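You operate a simulated robot arm through the tools that you are given. There is no shell and no other tool. Be economical: measure what you need, move in short steps, check, and stop when the job is done.

You are at the controls of a simulated robot arm. One attempt, no reset.

Task
Take the filter cartridge from the top of the sample bench and leave it on the white gasket on the top of the sample bench.

It is judged by the outcome, as a careful person would: the job done as asked, and still so three seconds after it is handed in. It fails if anything else is knocked over, pushed out of place, dropped, spilled or broken.

Robot
A 7-joint arm with a two-finger parallel gripper, fixed in place. Base frame: the origin is at the foot of the arm, x ahead of it, y to its left, z up; the work surface is at about z = 0. Units: mm, degrees, N and s.
With the tool pointing down near the work surface it reaches from about 240 to 620 mm from the base axis. Its first joint turns from -66.0 to 66.0 degrees. Payload 2.6 kg.
The TCP is the grasp point between the finger pads, 30 mm short of the fingertips. In the tool frame z runs along the fingers and y along their closing line. Largest opening 94 mm; finger width 28, thickness 10; the body of the gripper, 50 by 96 mm, starts 55 mm behind the TCP.
Orientation is that of the tool frame in the base frame, as a unit quaternion [x, y, z, w]. With the fingers straight down and closing along the base's y, the tool's x points along the base's -x, its y along +y and its z along -z.

Tools
- The arm moves only by the tool nudge_tool. Its argument "plan" is a list of rows, each an object (a shift or turn left out is 0, a gripper value left out holds the last) with "linear": the shift along the tool's x, y, z in mm, a list of three; "dr": the turn, a rotation vector about the tool's x, y, z in degrees, a list of three. In form: [{"linear": [tx, ty, tz], "dr": [ax, ay, az]}, ...]. A call has 1 to 20 rows; each row shifts and turns the commanded pose from where the row before left it, along the tool's axes as they then stand. "grip" is the finger opening in mm, from 0 to 94, set as the call begins (left out, the last holds). A row lasts 0.2 s, in which the tool goes at most 50 mm and 8.6 degrees; a call with a longer step from one row to the next is refused whole, and so is a gripper value outside its range. Where a pose cannot be reached the arm comes as near as it can. A force on the tool above 40 N (or 10 N above the force at the start of the call, whichever is more), or a blocked arm, ends the call early, and 0.2 s more pass. Each finger travels about 72 mm/s and halts on what it meets, pressing with about 21 N; the grip force reading is that of the motor and also rises with nothing between the fingers. The clock runs only during rows and for 0.2 s after the last one: add rows that do not move to give the fingers time. It gives the time, the measured TCP pose, the force on the tool (base axes), the opening and the grip force at its end, in the units of the frame above (readings bear some noise), and new pictures: "show" is both (left out), scene, wrist or none.
- Cameras (640 x 400 px; columns grow to the right, rows downward): "scene" is fixed at [35.1, 432.4, 560.3]; the picture's right is [-0.77, -0.64, 0.00], its down [-0.39, 0.48, -0.79] and it looks along [0.50, -0.61, -0.62] (base axes); focal length 332 px, centre (320, 200). "wrist" rides on the gripper at [-37, 0, -58] in the tool frame; the picture's right is [0.00, -1.00, 0.00], its down [0.97, 0.00, -0.24] and it looks along [0.24, 0.00, 0.97] (tool axes); focal length 218 px, centre (320, 200). There is no depth. A picture from a camera that has moved, and an enlarged one, comes with that camera's place and axes in the base frame and with its lens.
- close_up(camera, box): a new picture of the part [left, top, right, bottom] of that camera's present view, enlarged. It takes no simulated time.
- job_done(): hands the job in; it is judged then, once.

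Go step by step. Nothing tells you positions but the pictures and the camera data: compare them with the known pose of the tool, close in by small moves and look again before you grip or let go. The budget is 90 turns and 170 pictures, counting those below and the enlarged ones. Unless the task says otherwise, let go and move clear before handing in, and close with one line.

The tools are called after "Request:" as a command line: name --argument value ..., lists and objects as JSON in quotes. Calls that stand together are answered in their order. nudge_tool: Moves the arm, as the interface text tells. Its arguments: {"type":"object","properties":{"plan":{"type":"array"},"grip":{"type":"number"},"show":{"type":"string","enum":["both","scene","wrist","none"]}},"required":["plan"]} The other tools are called the same way: close_up (camera, box) takes an enlarged picture of a part of a camera's view; job_done () hands the job in.

At the start:

```text
time_s: 0.0
eef_pos: [421.7, 174.0, 218.6]
tcp_rot: [-0.001, 1.0, 0.0, 0.0]
contact_force: [-0.7, 0.6, -1.5]
finger_gap: 93.8
gripper_force: 0.0
```

scene: 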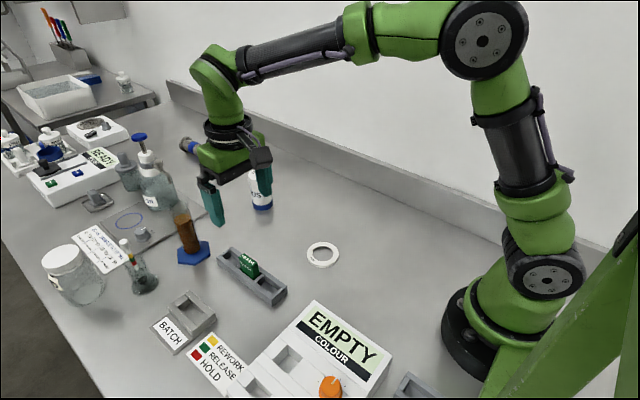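
wrist: 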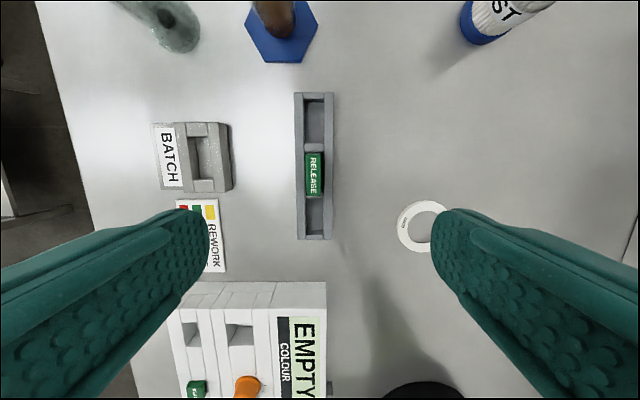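

I see a white ring (the gasket), a gray tray with a green block, a brown cylinder on a blue hex base, a bottle and other items. I'll enlarge the pictures to work out which one is the filter cartridge.

Request:
close_up --camera "scene" --box '[100, 120, 360, 310]'

Request:
close_up --camera "scene" --box '[0, 90, 220, 230]'

Request:
close_up --camera "wrist" --box '[100, 0, 600, 280]'

```text
2.11 times, centred on (230, 215) of scene
camera zoom: at [35.1, 432.4, 560.3], right [-0.77, -0.64, 0.0], down [-0.39, 0.48, -0.79], along [0.5, -0.61, -0.62], focal length 700 px, centre (510, 168)
```

zoom: 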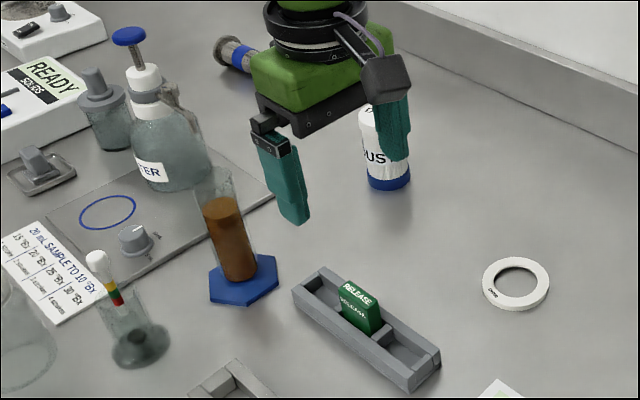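

```text
2.86 times, centred on (110, 160) of scene
camera zoom: at [35.1, 432.4, 560.3], right [-0.77, -0.64, 0.0], down [-0.39, 0.48, -0.79], along [0.5, -0.61, -0.62], focal length 950 px, centre (920, 314)
```

zoom: 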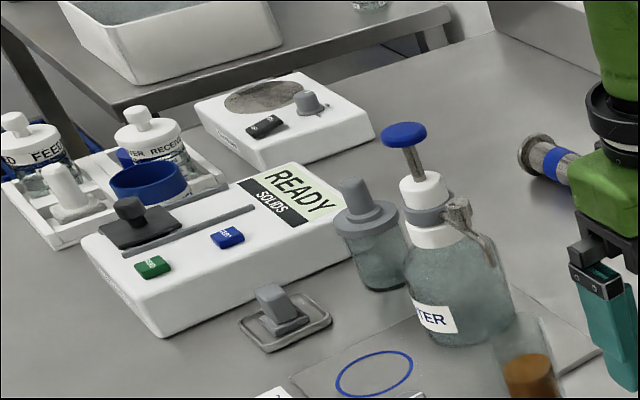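

```text
1.28 times, centred on (350, 140) of wrist
camera zoom: at [458.7, 171.9, 277.5], right [0.0, -1.0, 0.0], down [-0.97, 0.0, 0.24], along [-0.24, 0.0, -0.97], focal length 279 px, centre (282, 277)
```

zoom: 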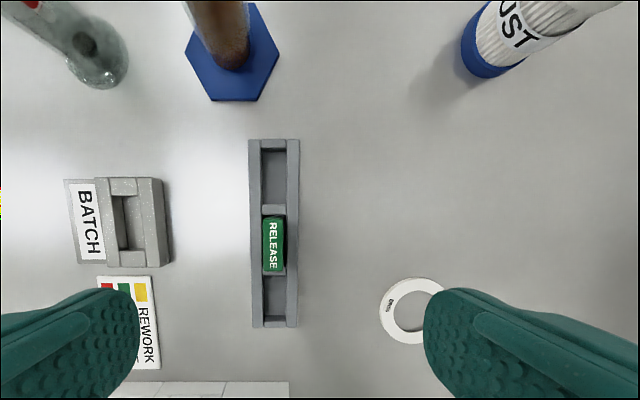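

The white pleated part with the blue base marked "…UST" looks like the filter cartridge, standing near (590, -3). The gasket is near (357, 30). I'll move the tool to y≈0 for a better look.

Request:
nudge_tool --plan '[{"linear": [0, -35, -5]}, {"linear": [0, -35, -5]}, {"linear": [0, -35, 0]}, {"linear": [0, -35, 0]}, {"linear": [0, -35, 0]}, {"linear": [-20, 0, 0]}, {"linear": [-20, 0, 0]}, {}]'

```text
time_s: 1.8
eef_pos: [461.5, -2.0, 227.1]
tcp_rot: [-0.001, 1.0, -0.001, 0.0]
contact_force: [0.2, -0.1, 0.7]
finger_gap: 94.0
gripper_force: 0.1
camera wrist: at [498.2, -3.4, 286.8], right [0.0, -1.0, 0.0], down [-0.97, 0.0, 0.24], along [-0.24, 0.0, -0.97], focal length 218 px, centre (320, 200)
```

scene: 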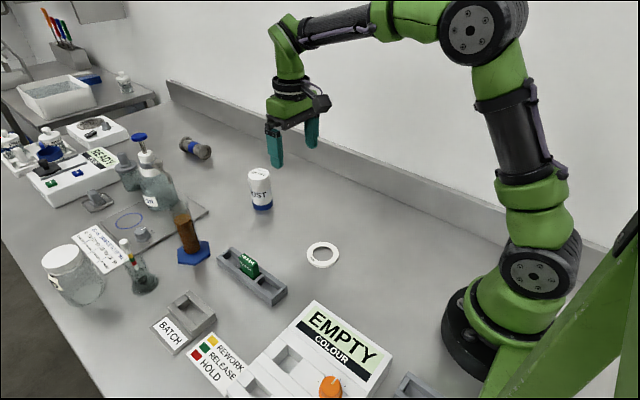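
wrist: 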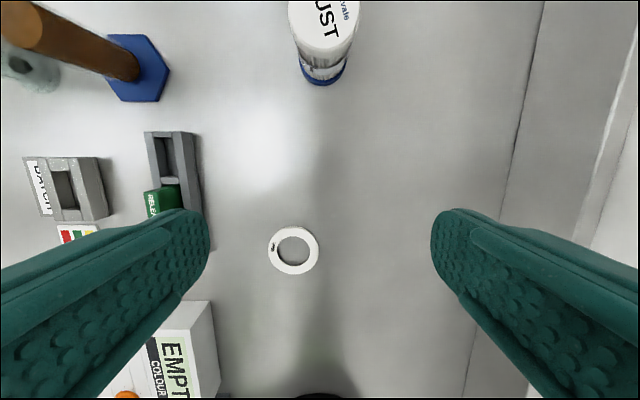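

Request:
close_up --camera "scene" --box '[220, 150, 300, 220]'

Request:
close_up --camera "scene" --box '[160, 120, 230, 170]'

Request:
close_up --camera "scene" --box '[290, 230, 360, 280]'

```text
5.71 times, centred on (260, 185) of scene
camera zoom: at [35.1, 432.4, 560.3], right [-0.77, -0.64, 0.0], down [-0.39, 0.48, -0.79], along [0.5, -0.61, -0.62], focal length 1900 px, centre (663, 286)
```

zoom: 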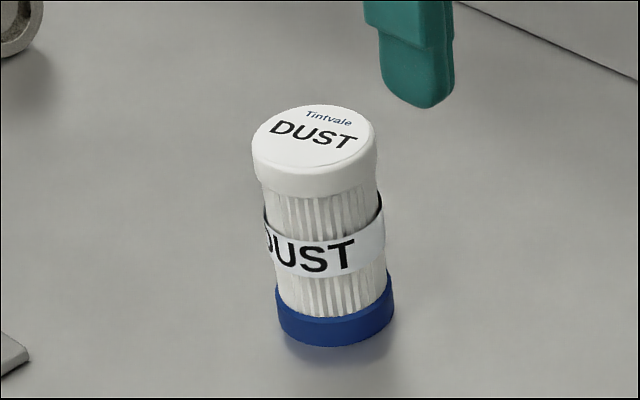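

```text
8.00 times, centred on (195, 145) of scene
camera zoom: at [35.1, 432.4, 560.3], right [-0.77, -0.64, 0.0], down [-0.39, 0.48, -0.79], along [0.5, -0.61, -0.62], focal length 2659 px, centre (1320, 640)
```

zoom: 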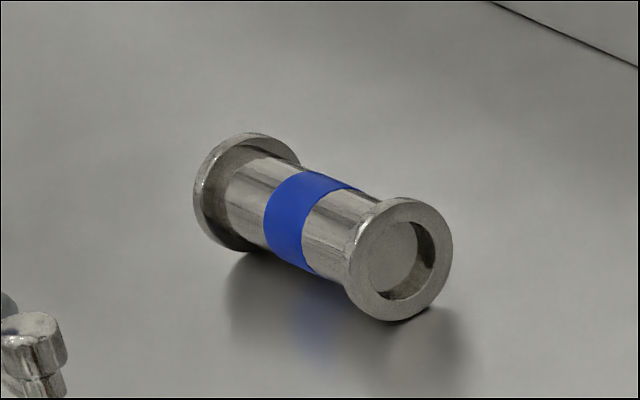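

```text
8.00 times, centred on (325, 255) of scene
camera zoom: at [35.1, 432.4, 560.3], right [-0.77, -0.64, 0.0], down [-0.39, 0.48, -0.79], along [0.5, -0.61, -0.62], focal length 2659 px, centre (280, -240)
```

zoom: 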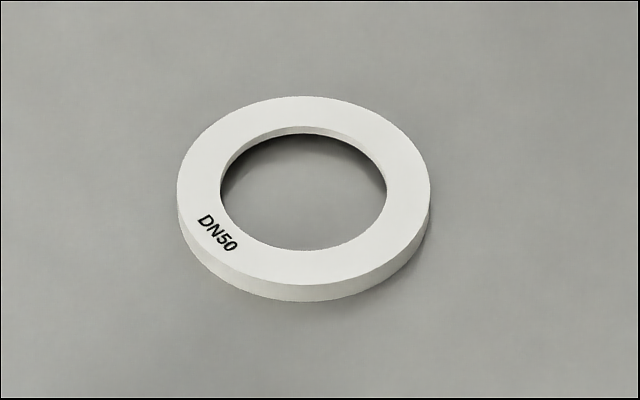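

The cartridge is standing upright at about (593, -6), roughly 55 mm in diameter and 95 mm tall. The gasket is at about (354, 35), about 70 mm outside and 46 mm inside. Next I'll move above the cartridge.

Request:
nudge_tool --plan '[{"linear": [-33, -1, 0]}, {"linear": [-33, -1, 0]}, {"linear": [-33, -1, 0]}, {"linear": [-33, -1, 0]}, {"linear": [0, 0, 30]}, {"linear": [0, 0, 30]}, {}]'

```text
time_s: 3.4
eef_pos: [583.4, -3.5, 169.5]
tcp_rot: [-0.001, 1.0, 0.0, -0.001]
contact_force: [0.1, 0.2, -0.2]
finger_gap: 93.8
gripper_force: 0.1
out of reach, approached as far as the arm can: row 4
camera wrist: at [619.7, -5.5, 228.6], right [0.0, -1.0, 0.0], down [-0.97, 0.0, 0.24], along [-0.24, 0.0, -0.97], focal length 218 px, centre (320, 200)
```

scene: 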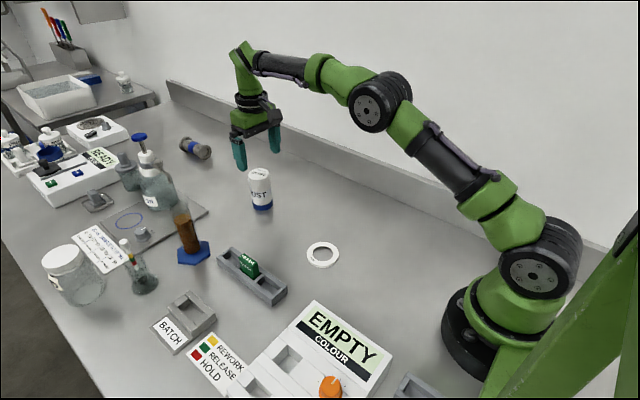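
wrist: 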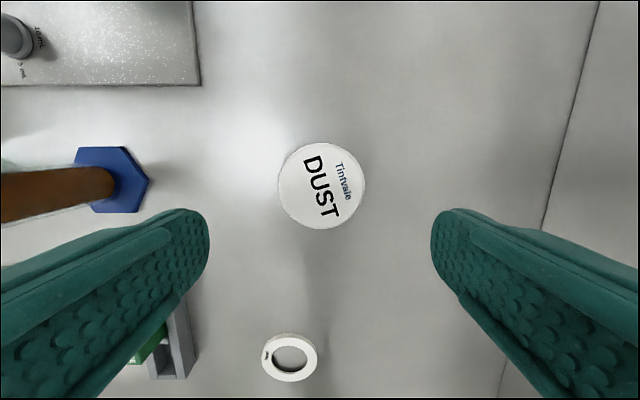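

The measured cartridge centre is about (595, -6.5), with the top at z≈93. I'll lower partway, moving out in x as the reach allows.

Request:
nudge_tool --plan '[{"linear": [0, -3, 20]}, {"linear": [-6, 0, 20]}, {"linear": [-6, 0, 15]}, {}]'

```text
time_s: 4.4
eef_pos: [594.0, -7.9, 114.2]
tcp_rot: [0.0, 1.0, 0.001, 0.0]
contact_force: [0.0, -0.1, -0.4]
finger_gap: 94.0
gripper_force: 0.0
camera wrist: at [631.6, -9.4, 172.1], right [0.0, -1.0, 0.0], down [-0.97, 0.0, 0.24], along [-0.24, 0.0, -0.97], focal length 218 px, centre (320, 200)
```

scene: 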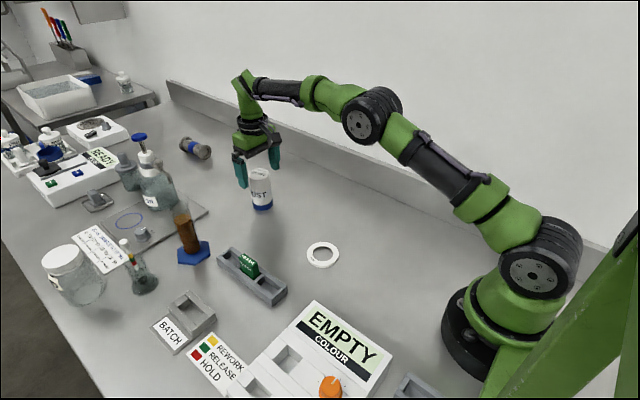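
wrist: 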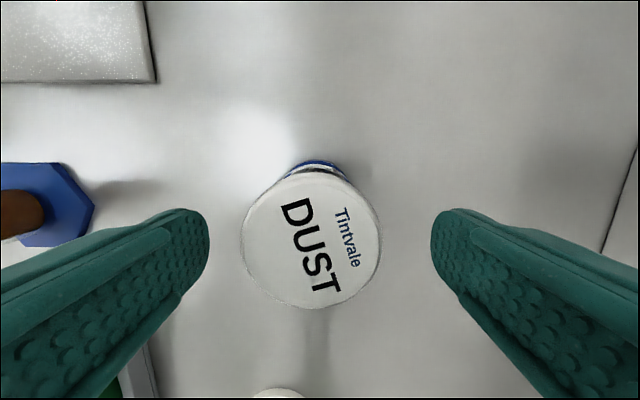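

The cartridge sits between the fingers, a couple of mm off to the +y side. I'll correct for that and lower to grip height.

Request:
nudge_tool --plan '[{"linear": [-2, 2.5, 10]}, {"linear": [0, 0, 15]}, {"linear": [0, 0, 15]}, {"linear": [0, 0, 12]}, {}]'

```text
time_s: 5.6
eef_pos: [597.2, -5.7, 62.5]
tcp_rot: [-0.001, 1.0, 0.0, -0.001]
contact_force: [0.1, -0.1, -0.1]
finger_gap: 93.9
gripper_force: 0.2
camera wrist: at [634.2, -6.9, 120.8], right [0.0, -1.0, 0.0], down [-0.97, 0.0, 0.24], along [-0.24, 0.0, -0.97], focal length 218 px, centre (320, 200)
```

scene: 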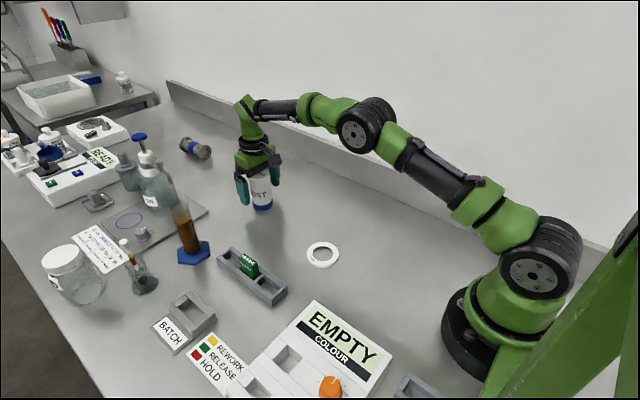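
wrist: 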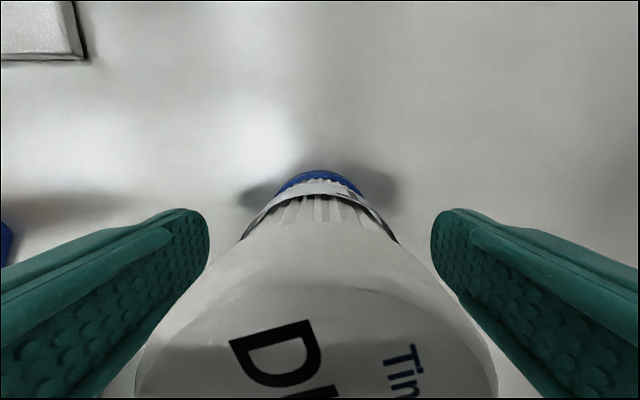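

The cartridge is well centred between the fingers. I'll close on it now.

Request:
nudge_tool --plan '[{}, {}, {}, {}, {}]' --grip 40

```text
time_s: 6.8
eef_pos: [597.6, -4.4, 62.7]
tcp_rot: [0.001, 1.0, 0.0, 0.0]
contact_force: [0.4, 0.3, 0.4]
finger_gap: 54.7
gripper_force: 21.0
camera wrist: at [634.1, -6.9, 120.9], right [0.0, -1.0, 0.0], down [-0.97, 0.0, 0.24], along [-0.24, 0.0, -0.97], focal length 218 px, centre (320, 200)
```

scene: 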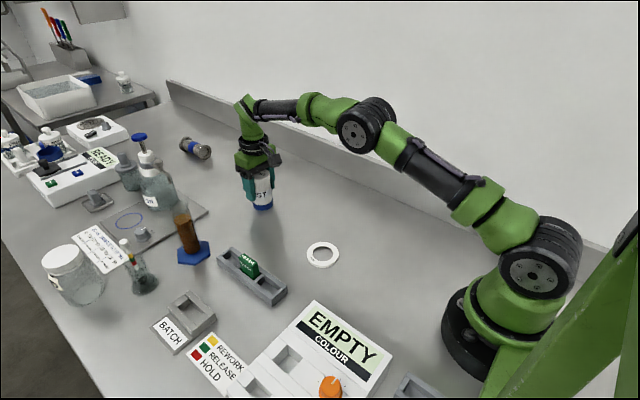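
wrist: 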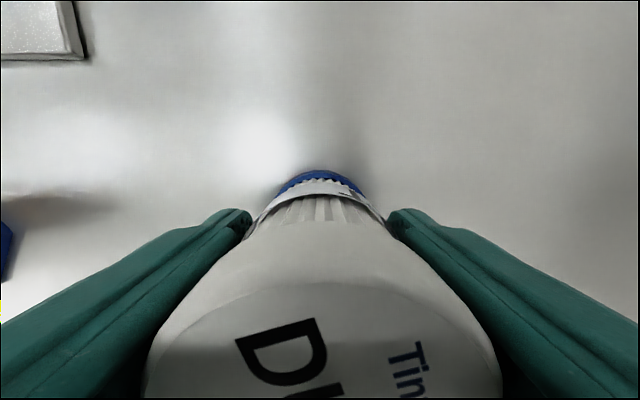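

The grip is holding at an opening of 54.7 mm. I'll lift straight up and check.

Request:
nudge_tool --plan '[{"linear": [0, 0, -10]}, {"linear": [0, 0, -15]}, {"linear": [0, 0, -15]}, {"linear": [0, 0, -10]}, {}]'

Request:
close_up --camera "scene" --box '[210, 130, 310, 220]'

```text
time_s: 8.0
eef_pos: [596.3, -4.7, 111.3]
tcp_rot: [-0.001, 1.0, 0.001, 0.0]
contact_force: [-0.4, -0.1, -0.6]
finger_gap: 54.2
gripper_force: 21.2
camera wrist: at [633.2, -7.1, 170.4], right [0.0, -1.0, 0.0], down [-0.97, 0.0, 0.24], along [-0.24, 0.0, -0.97], focal length 218 px, centre (320, 200)
```

scene: 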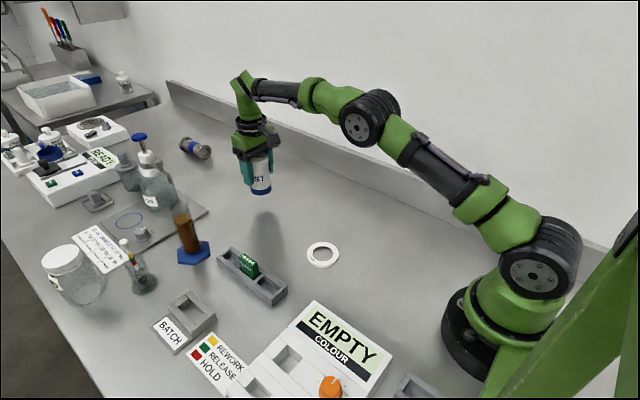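
wrist: 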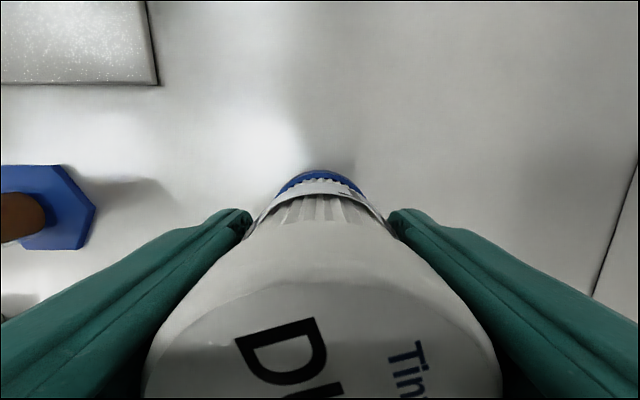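

```text
4.44 times, centred on (260, 175) of scene
camera zoom: at [35.1, 432.4, 560.3], right [-0.77, -0.64, 0.0], down [-0.39, 0.48, -0.79], along [0.5, -0.61, -0.62], focal length 1477 px, centre (587, 311)
```

zoom: 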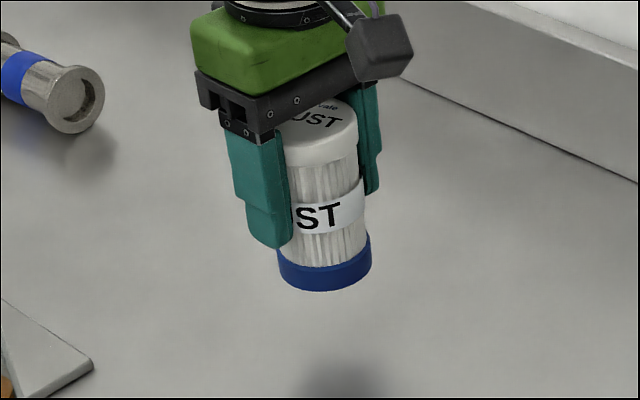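

The cartridge is held upright and clear of the bench. I'll carry it toward the gasket, stopping above it at a safe height.

Request:
nudge_tool --plan '[{"linear": [15, 0, 0]}, {"linear": [25, 5, 0]}, {"linear": [25, 5, 0]}, {"linear": [25, 5, 0]}, {"linear": [25, 5, 0]}, {"linear": [25, 5, 0]}, {"linear": [25, 5, 0]}, {"linear": [25, 5, 0]}, {"linear": [25, 5, 0]}, {"linear": [25, 0, 0]}, {}, {}]'

Request:
close_up --camera "scene" --box '[270, 180, 370, 280]'

```text
time_s: 10.6
eef_pos: [355.8, 34.3, 111.8]
tcp_rot: [-0.001, 1.0, 0.0, 0.0]
contact_force: [0.8, -0.4, -1.0]
finger_gap: 54.3
gripper_force: 21.2
camera wrist: at [392.3, 32.8, 170.9], right [0.0, -1.0, 0.0], down [-0.97, 0.0, 0.24], along [-0.24, 0.0, -0.97], focal length 218 px, centre (320, 200)
```

scene: 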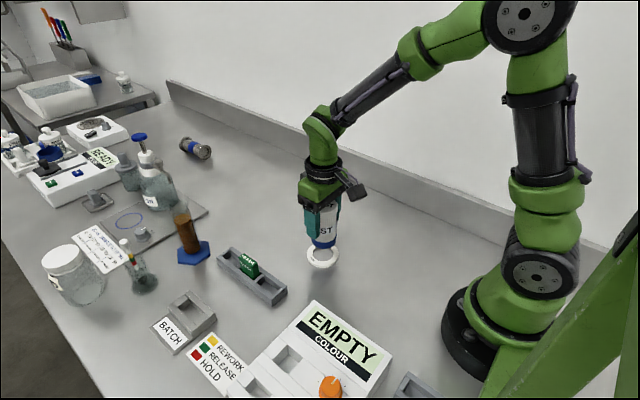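
wrist: 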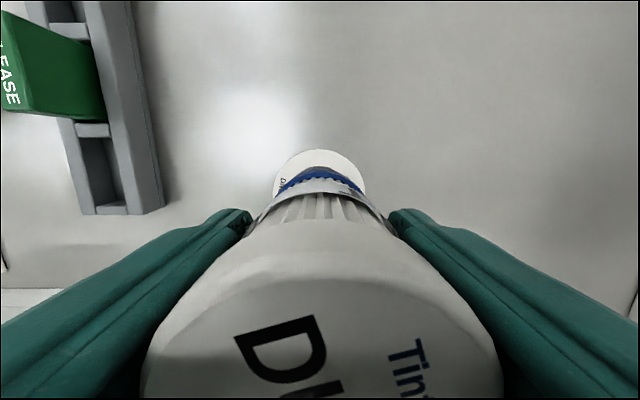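

```text
4.00 times, centred on (320, 230) of scene
camera zoom: at [35.1, 432.4, 560.3], right [-0.77, -0.64, 0.0], down [-0.39, 0.48, -0.79], along [0.5, -0.61, -0.62], focal length 1330 px, centre (320, 80)
```

zoom: 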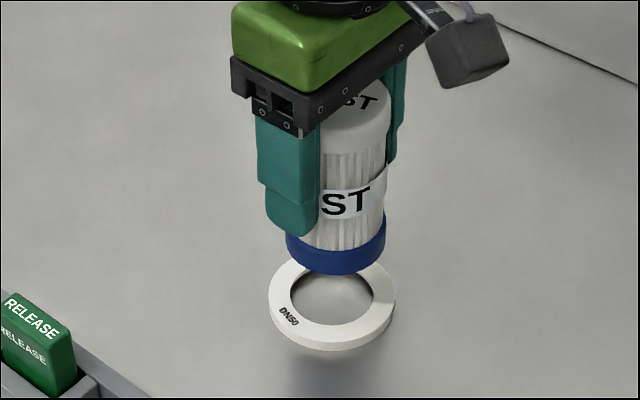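

The cartridge is just above the gasket. I'll enlarge both views to fine-tune the alignment.

Request:
close_up --camera "wrist" --box '[250, 130, 390, 220]'

Request:
close_up --camera "scene" --box '[295, 230, 351, 270]'

```text
4.44 times, centred on (320, 175) of wrist
camera zoom: at [392.3, 32.8, 170.9], right [0.0, -1.0, 0.0], down [-0.97, 0.0, 0.24], along [-0.24, 0.0, -0.97], focal length 970 px, centre (320, 311)
```

zoom: 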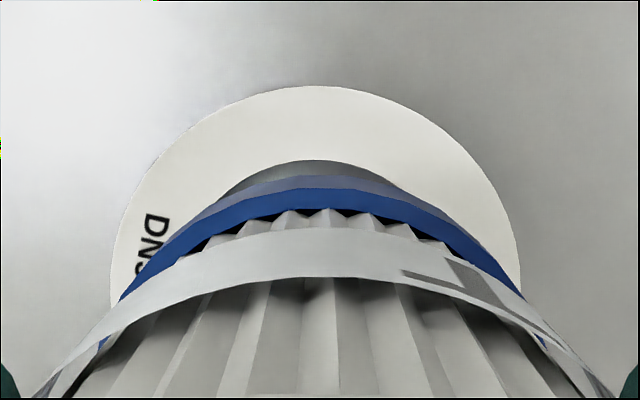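

```text
10.00 times, centred on (323, 250) of scene
camera zoom: at [35.1, 432.4, 560.3], right [-0.77, -0.64, 0.0], down [-0.39, 0.48, -0.79], along [0.5, -0.61, -0.62], focal length 3324 px, centre (290, -300)
```

zoom: 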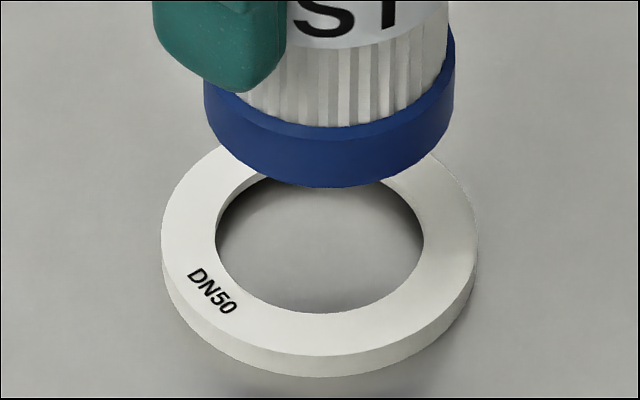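

The cartridge needs to move about +2.5 mm in x and +0.8 mm in y. I'll correct that and lower to just above the gasket.

Request:
nudge_tool --plan '[{"linear": [-2.5, 0.8, 5]}, {"linear": [0, 0, 12]}, {"linear": [0, 0, 10]}, {"linear": [0, 0, 5]}, {}, {}]'

Request:
close_up --camera "wrist" --box '[250, 130, 390, 220]'

Request:
close_up --camera "scene" --box '[295, 230, 351, 270]'

```text
time_s: 12.0
eef_pos: [359.1, 34.6, 80.0]
tcp_rot: [0.0, 1.0, -0.001, 0.0]
contact_force: [0.1, 1.6, -0.8]
finger_gap: 54.1
gripper_force: 21.1
camera wrist: at [395.3, 33.6, 138.8], right [0.0, -1.0, 0.0], down [-0.97, 0.0, 0.24], along [-0.24, 0.0, -0.97], focal length 218 px, centre (320, 200)
```

scene: 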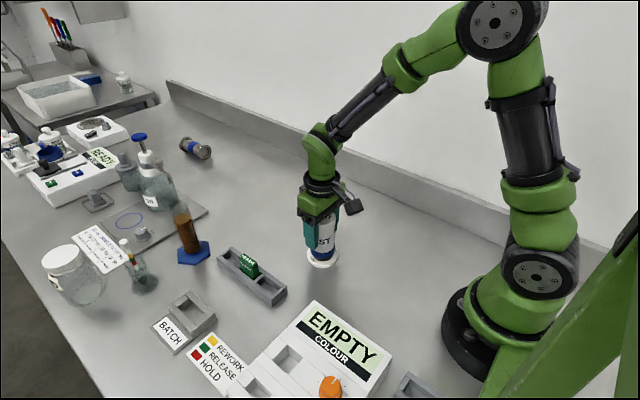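
wrist: 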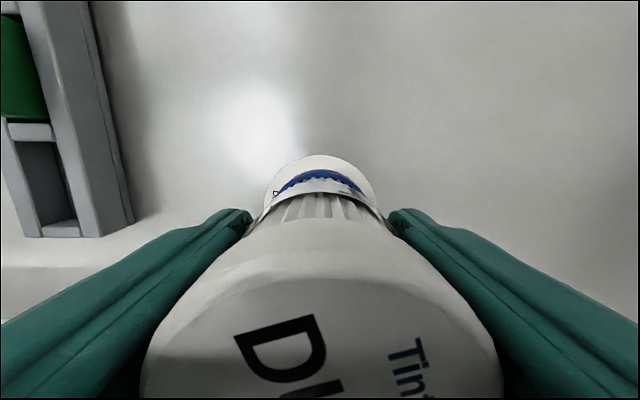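

```text
4.44 times, centred on (320, 175) of wrist
camera zoom: at [395.3, 33.6, 138.8], right [0.0, -1.0, 0.0], down [-0.97, 0.0, 0.24], along [-0.24, 0.0, -0.97], focal length 970 px, centre (320, 311)
```

zoom: 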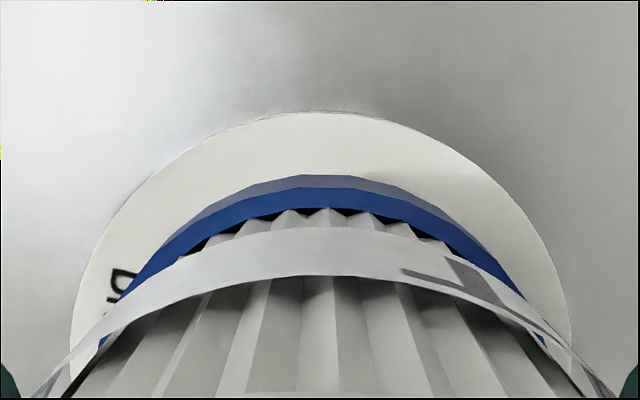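

```text
10.00 times, centred on (323, 250) of scene
camera zoom: at [35.1, 432.4, 560.3], right [-0.77, -0.64, 0.0], down [-0.39, 0.48, -0.79], along [0.5, -0.61, -0.62], focal length 3324 px, centre (290, -300)
```

zoom: 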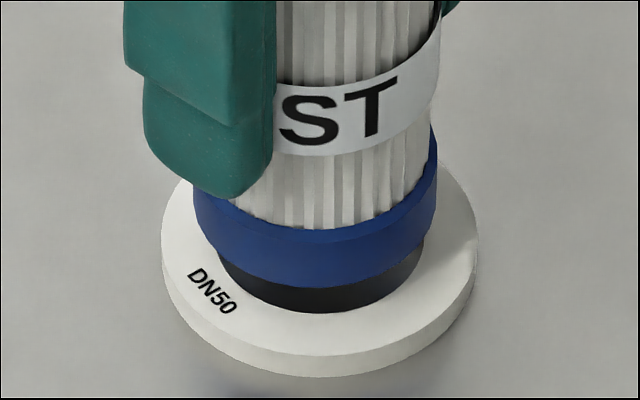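

The cartridge is aligned to within about 1 mm, with its base about 11 mm above the gasket. I'll lower in small steps and watch the force.

Request:
nudge_tool --plan '[{"linear": [0.5, 0, 4]}, {"linear": [0, 0, 3]}, {"linear": [0, 0, 2]}, {}, {}]' --show "none"

Request:
close_up --camera "scene" --box '[295, 230, 351, 270]'

```text
time_s: 13.2
eef_pos: [358.2, 33.9, 70.5]
tcp_rot: [0.0, 1.0, 0.0, 0.0]
contact_force: [0.8, 0.2, -1.1]
finger_gap: 54.3
gripper_force: 20.5
```

```text
10.00 times, centred on (323, 250) of scene
camera zoom: at [35.1, 432.4, 560.3], right [-0.77, -0.64, 0.0], down [-0.39, 0.48, -0.79], along [0.5, -0.61, -0.62], focal length 3324 px, centre (290, -300)
```

zoom: 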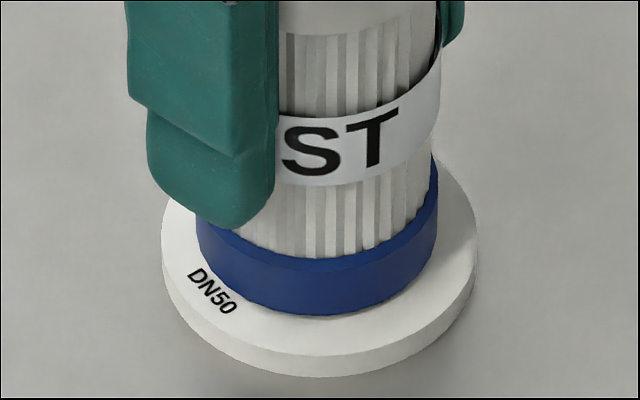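

It's well centred and nearly touching, so I'll go down the last couple of mm in fine steps.

Request:
nudge_tool --plan '[{"linear": [0, 0, 0.7]}, {"linear": [0, 0, 0.7]}, {}]' --show "none"

Request:
close_up --camera "scene" --box '[295, 230, 351, 270]'

```text
time_s: 14.0
eef_pos: [357.5, 34.7, 70.1]
tcp_rot: [0.001, 1.0, 0.0, 0.0]
contact_force: [0.2, -0.2, -0.9]
finger_gap: 54.3
gripper_force: 20.5
```

```text
10.00 times, centred on (323, 250) of scene
camera zoom: at [35.1, 432.4, 560.3], right [-0.77, -0.64, 0.0], down [-0.39, 0.48, -0.79], along [0.5, -0.61, -0.62], focal length 3324 px, centre (290, -300)
```

zoom: 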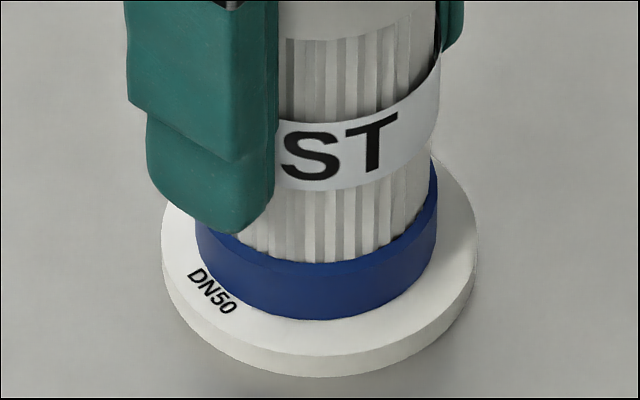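

There's no contact force yet, so I'll continue down slowly.

Request:
nudge_tool --plan '[{"linear": [0, 0, 0.6]}, {"linear": [0, 0, 0.6]}, {}]' --show "none"

Request:
close_up --camera "scene" --box '[295, 230, 351, 270]'

```text
time_s: 14.8
eef_pos: [359.2, 35.3, 68.0]
tcp_rot: [0.0, 1.0, 0.0, 0.0]
contact_force: [-4.7, -1.3, 11.4]
finger_gap: 54.3
gripper_force: 21.2
```

```text
10.00 times, centred on (323, 250) of scene
camera zoom: at [35.1, 432.4, 560.3], right [-0.77, -0.64, 0.0], down [-0.39, 0.48, -0.79], along [0.5, -0.61, -0.62], focal length 3324 px, centre (290, -300)
```

zoom: 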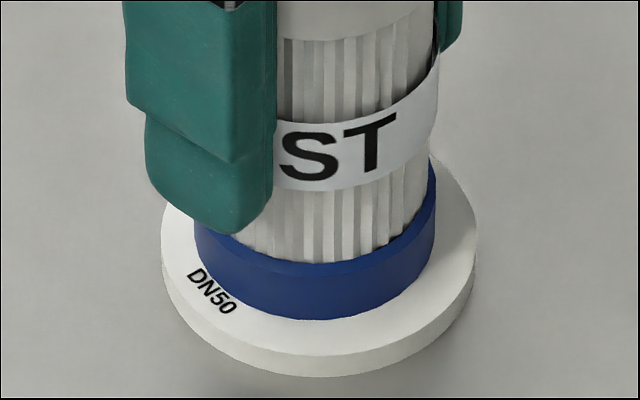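

Contact is made at about 11 N, with the cartridge seated on the gasket. I'll back off slightly and open the fingers.

Request:
nudge_tool --plan '[{"linear": [0, 0, -0.5]}, {}]' --show "none"

Request:
nudge_tool --plan '[{}, {}, {}, {}]' --grip 94

```text
time_s: 15.4
eef_pos: [358.5, 34.3, 69.2]
tcp_rot: [-0.001, 1.0, 0.0, 0.001]
contact_force: [0.8, 0.3, 0.9]
finger_gap: 54.3
gripper_force: 20.8
```

```text
time_s: 16.4
eef_pos: [358.0, 34.2, 69.1]
tcp_rot: [0.0, 1.0, 0.0, -0.001]
contact_force: [0.2, -0.5, -0.5]
finger_gap: 93.8
gripper_force: 0.2
camera wrist: at [395.2, 33.0, 128.0], right [0.0, -1.0, 0.0], down [-0.97, 0.0, 0.24], along [-0.24, 0.0, -0.97], focal length 218 px, centre (320, 200)
```

scene: 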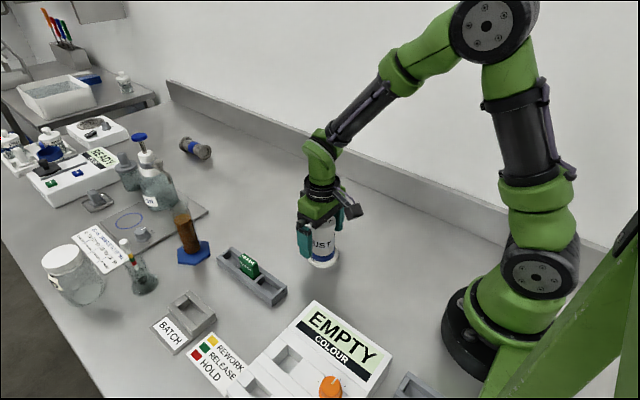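
wrist: 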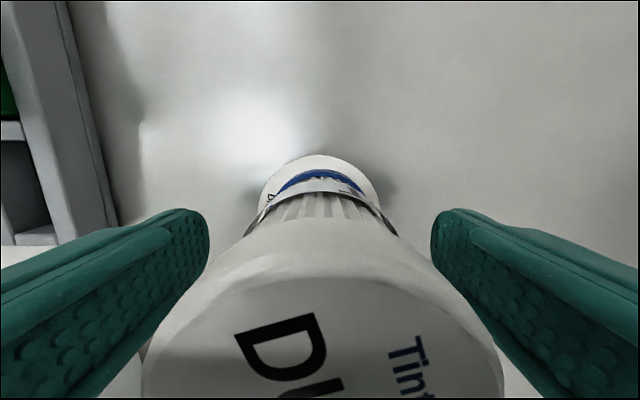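

The fingers are fully open and the cartridge is standing. I'll raise straight up and clear.

Request:
nudge_tool --plan '[{"linear": [0, 0, -10]}, {"linear": [0, 0, -20]}, {"linear": [0, 0, -30]}, {"linear": [0, 0, -30]}, {"linear": [0, 0, -30]}, {"linear": [0, 0, -20]}, {}, {}]'

Request:
close_up --camera "scene" --box '[281, 190, 365, 280]'

```text
time_s: 18.2
eef_pos: [358.7, 34.5, 208.1]
tcp_rot: [0.0, 1.0, 0.0, 0.0]
contact_force: [0.3, 0.3, -0.4]
finger_gap: 93.9
gripper_force: 0.0
camera wrist: at [395.3, 32.4, 267.2], right [0.0, -1.0, 0.0], down [-0.97, 0.0, 0.24], along [-0.24, 0.0, -0.97], focal length 218 px, centre (320, 200)
```

scene: 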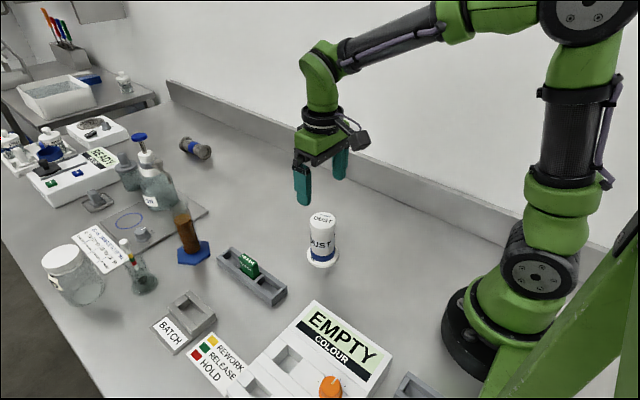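
wrist: 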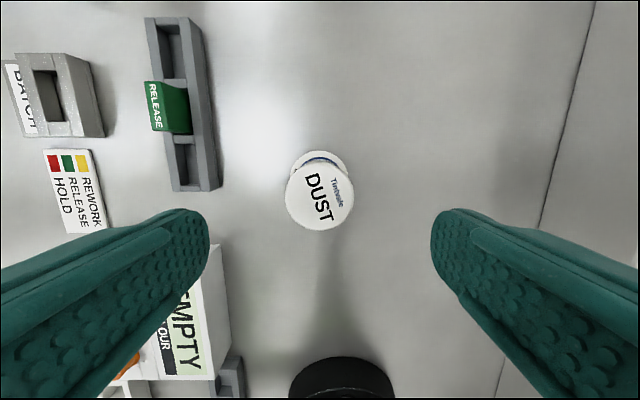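

```text
4.44 times, centred on (323, 235) of scene
camera zoom: at [35.1, 432.4, 560.3], right [-0.77, -0.64, 0.0], down [-0.39, 0.48, -0.79], along [0.5, -0.61, -0.62], focal length 1477 px, centre (307, 44)
```

zoom: 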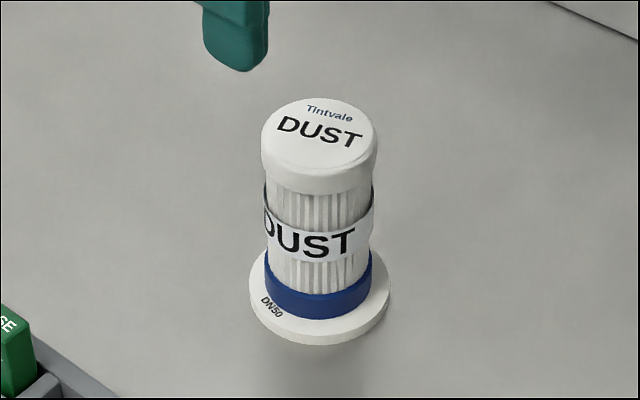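

The cartridge is standing upright and centred on the gasket, the arm is clear, and nothing else has moved. I'm handing the job in.

Request:
job_done

```text
The job is handed in.
```

The filter cartridge is standing upright, centred on the white gasket on the sample bench. The gripper is open and clear of it, and nothing else was disturbed.
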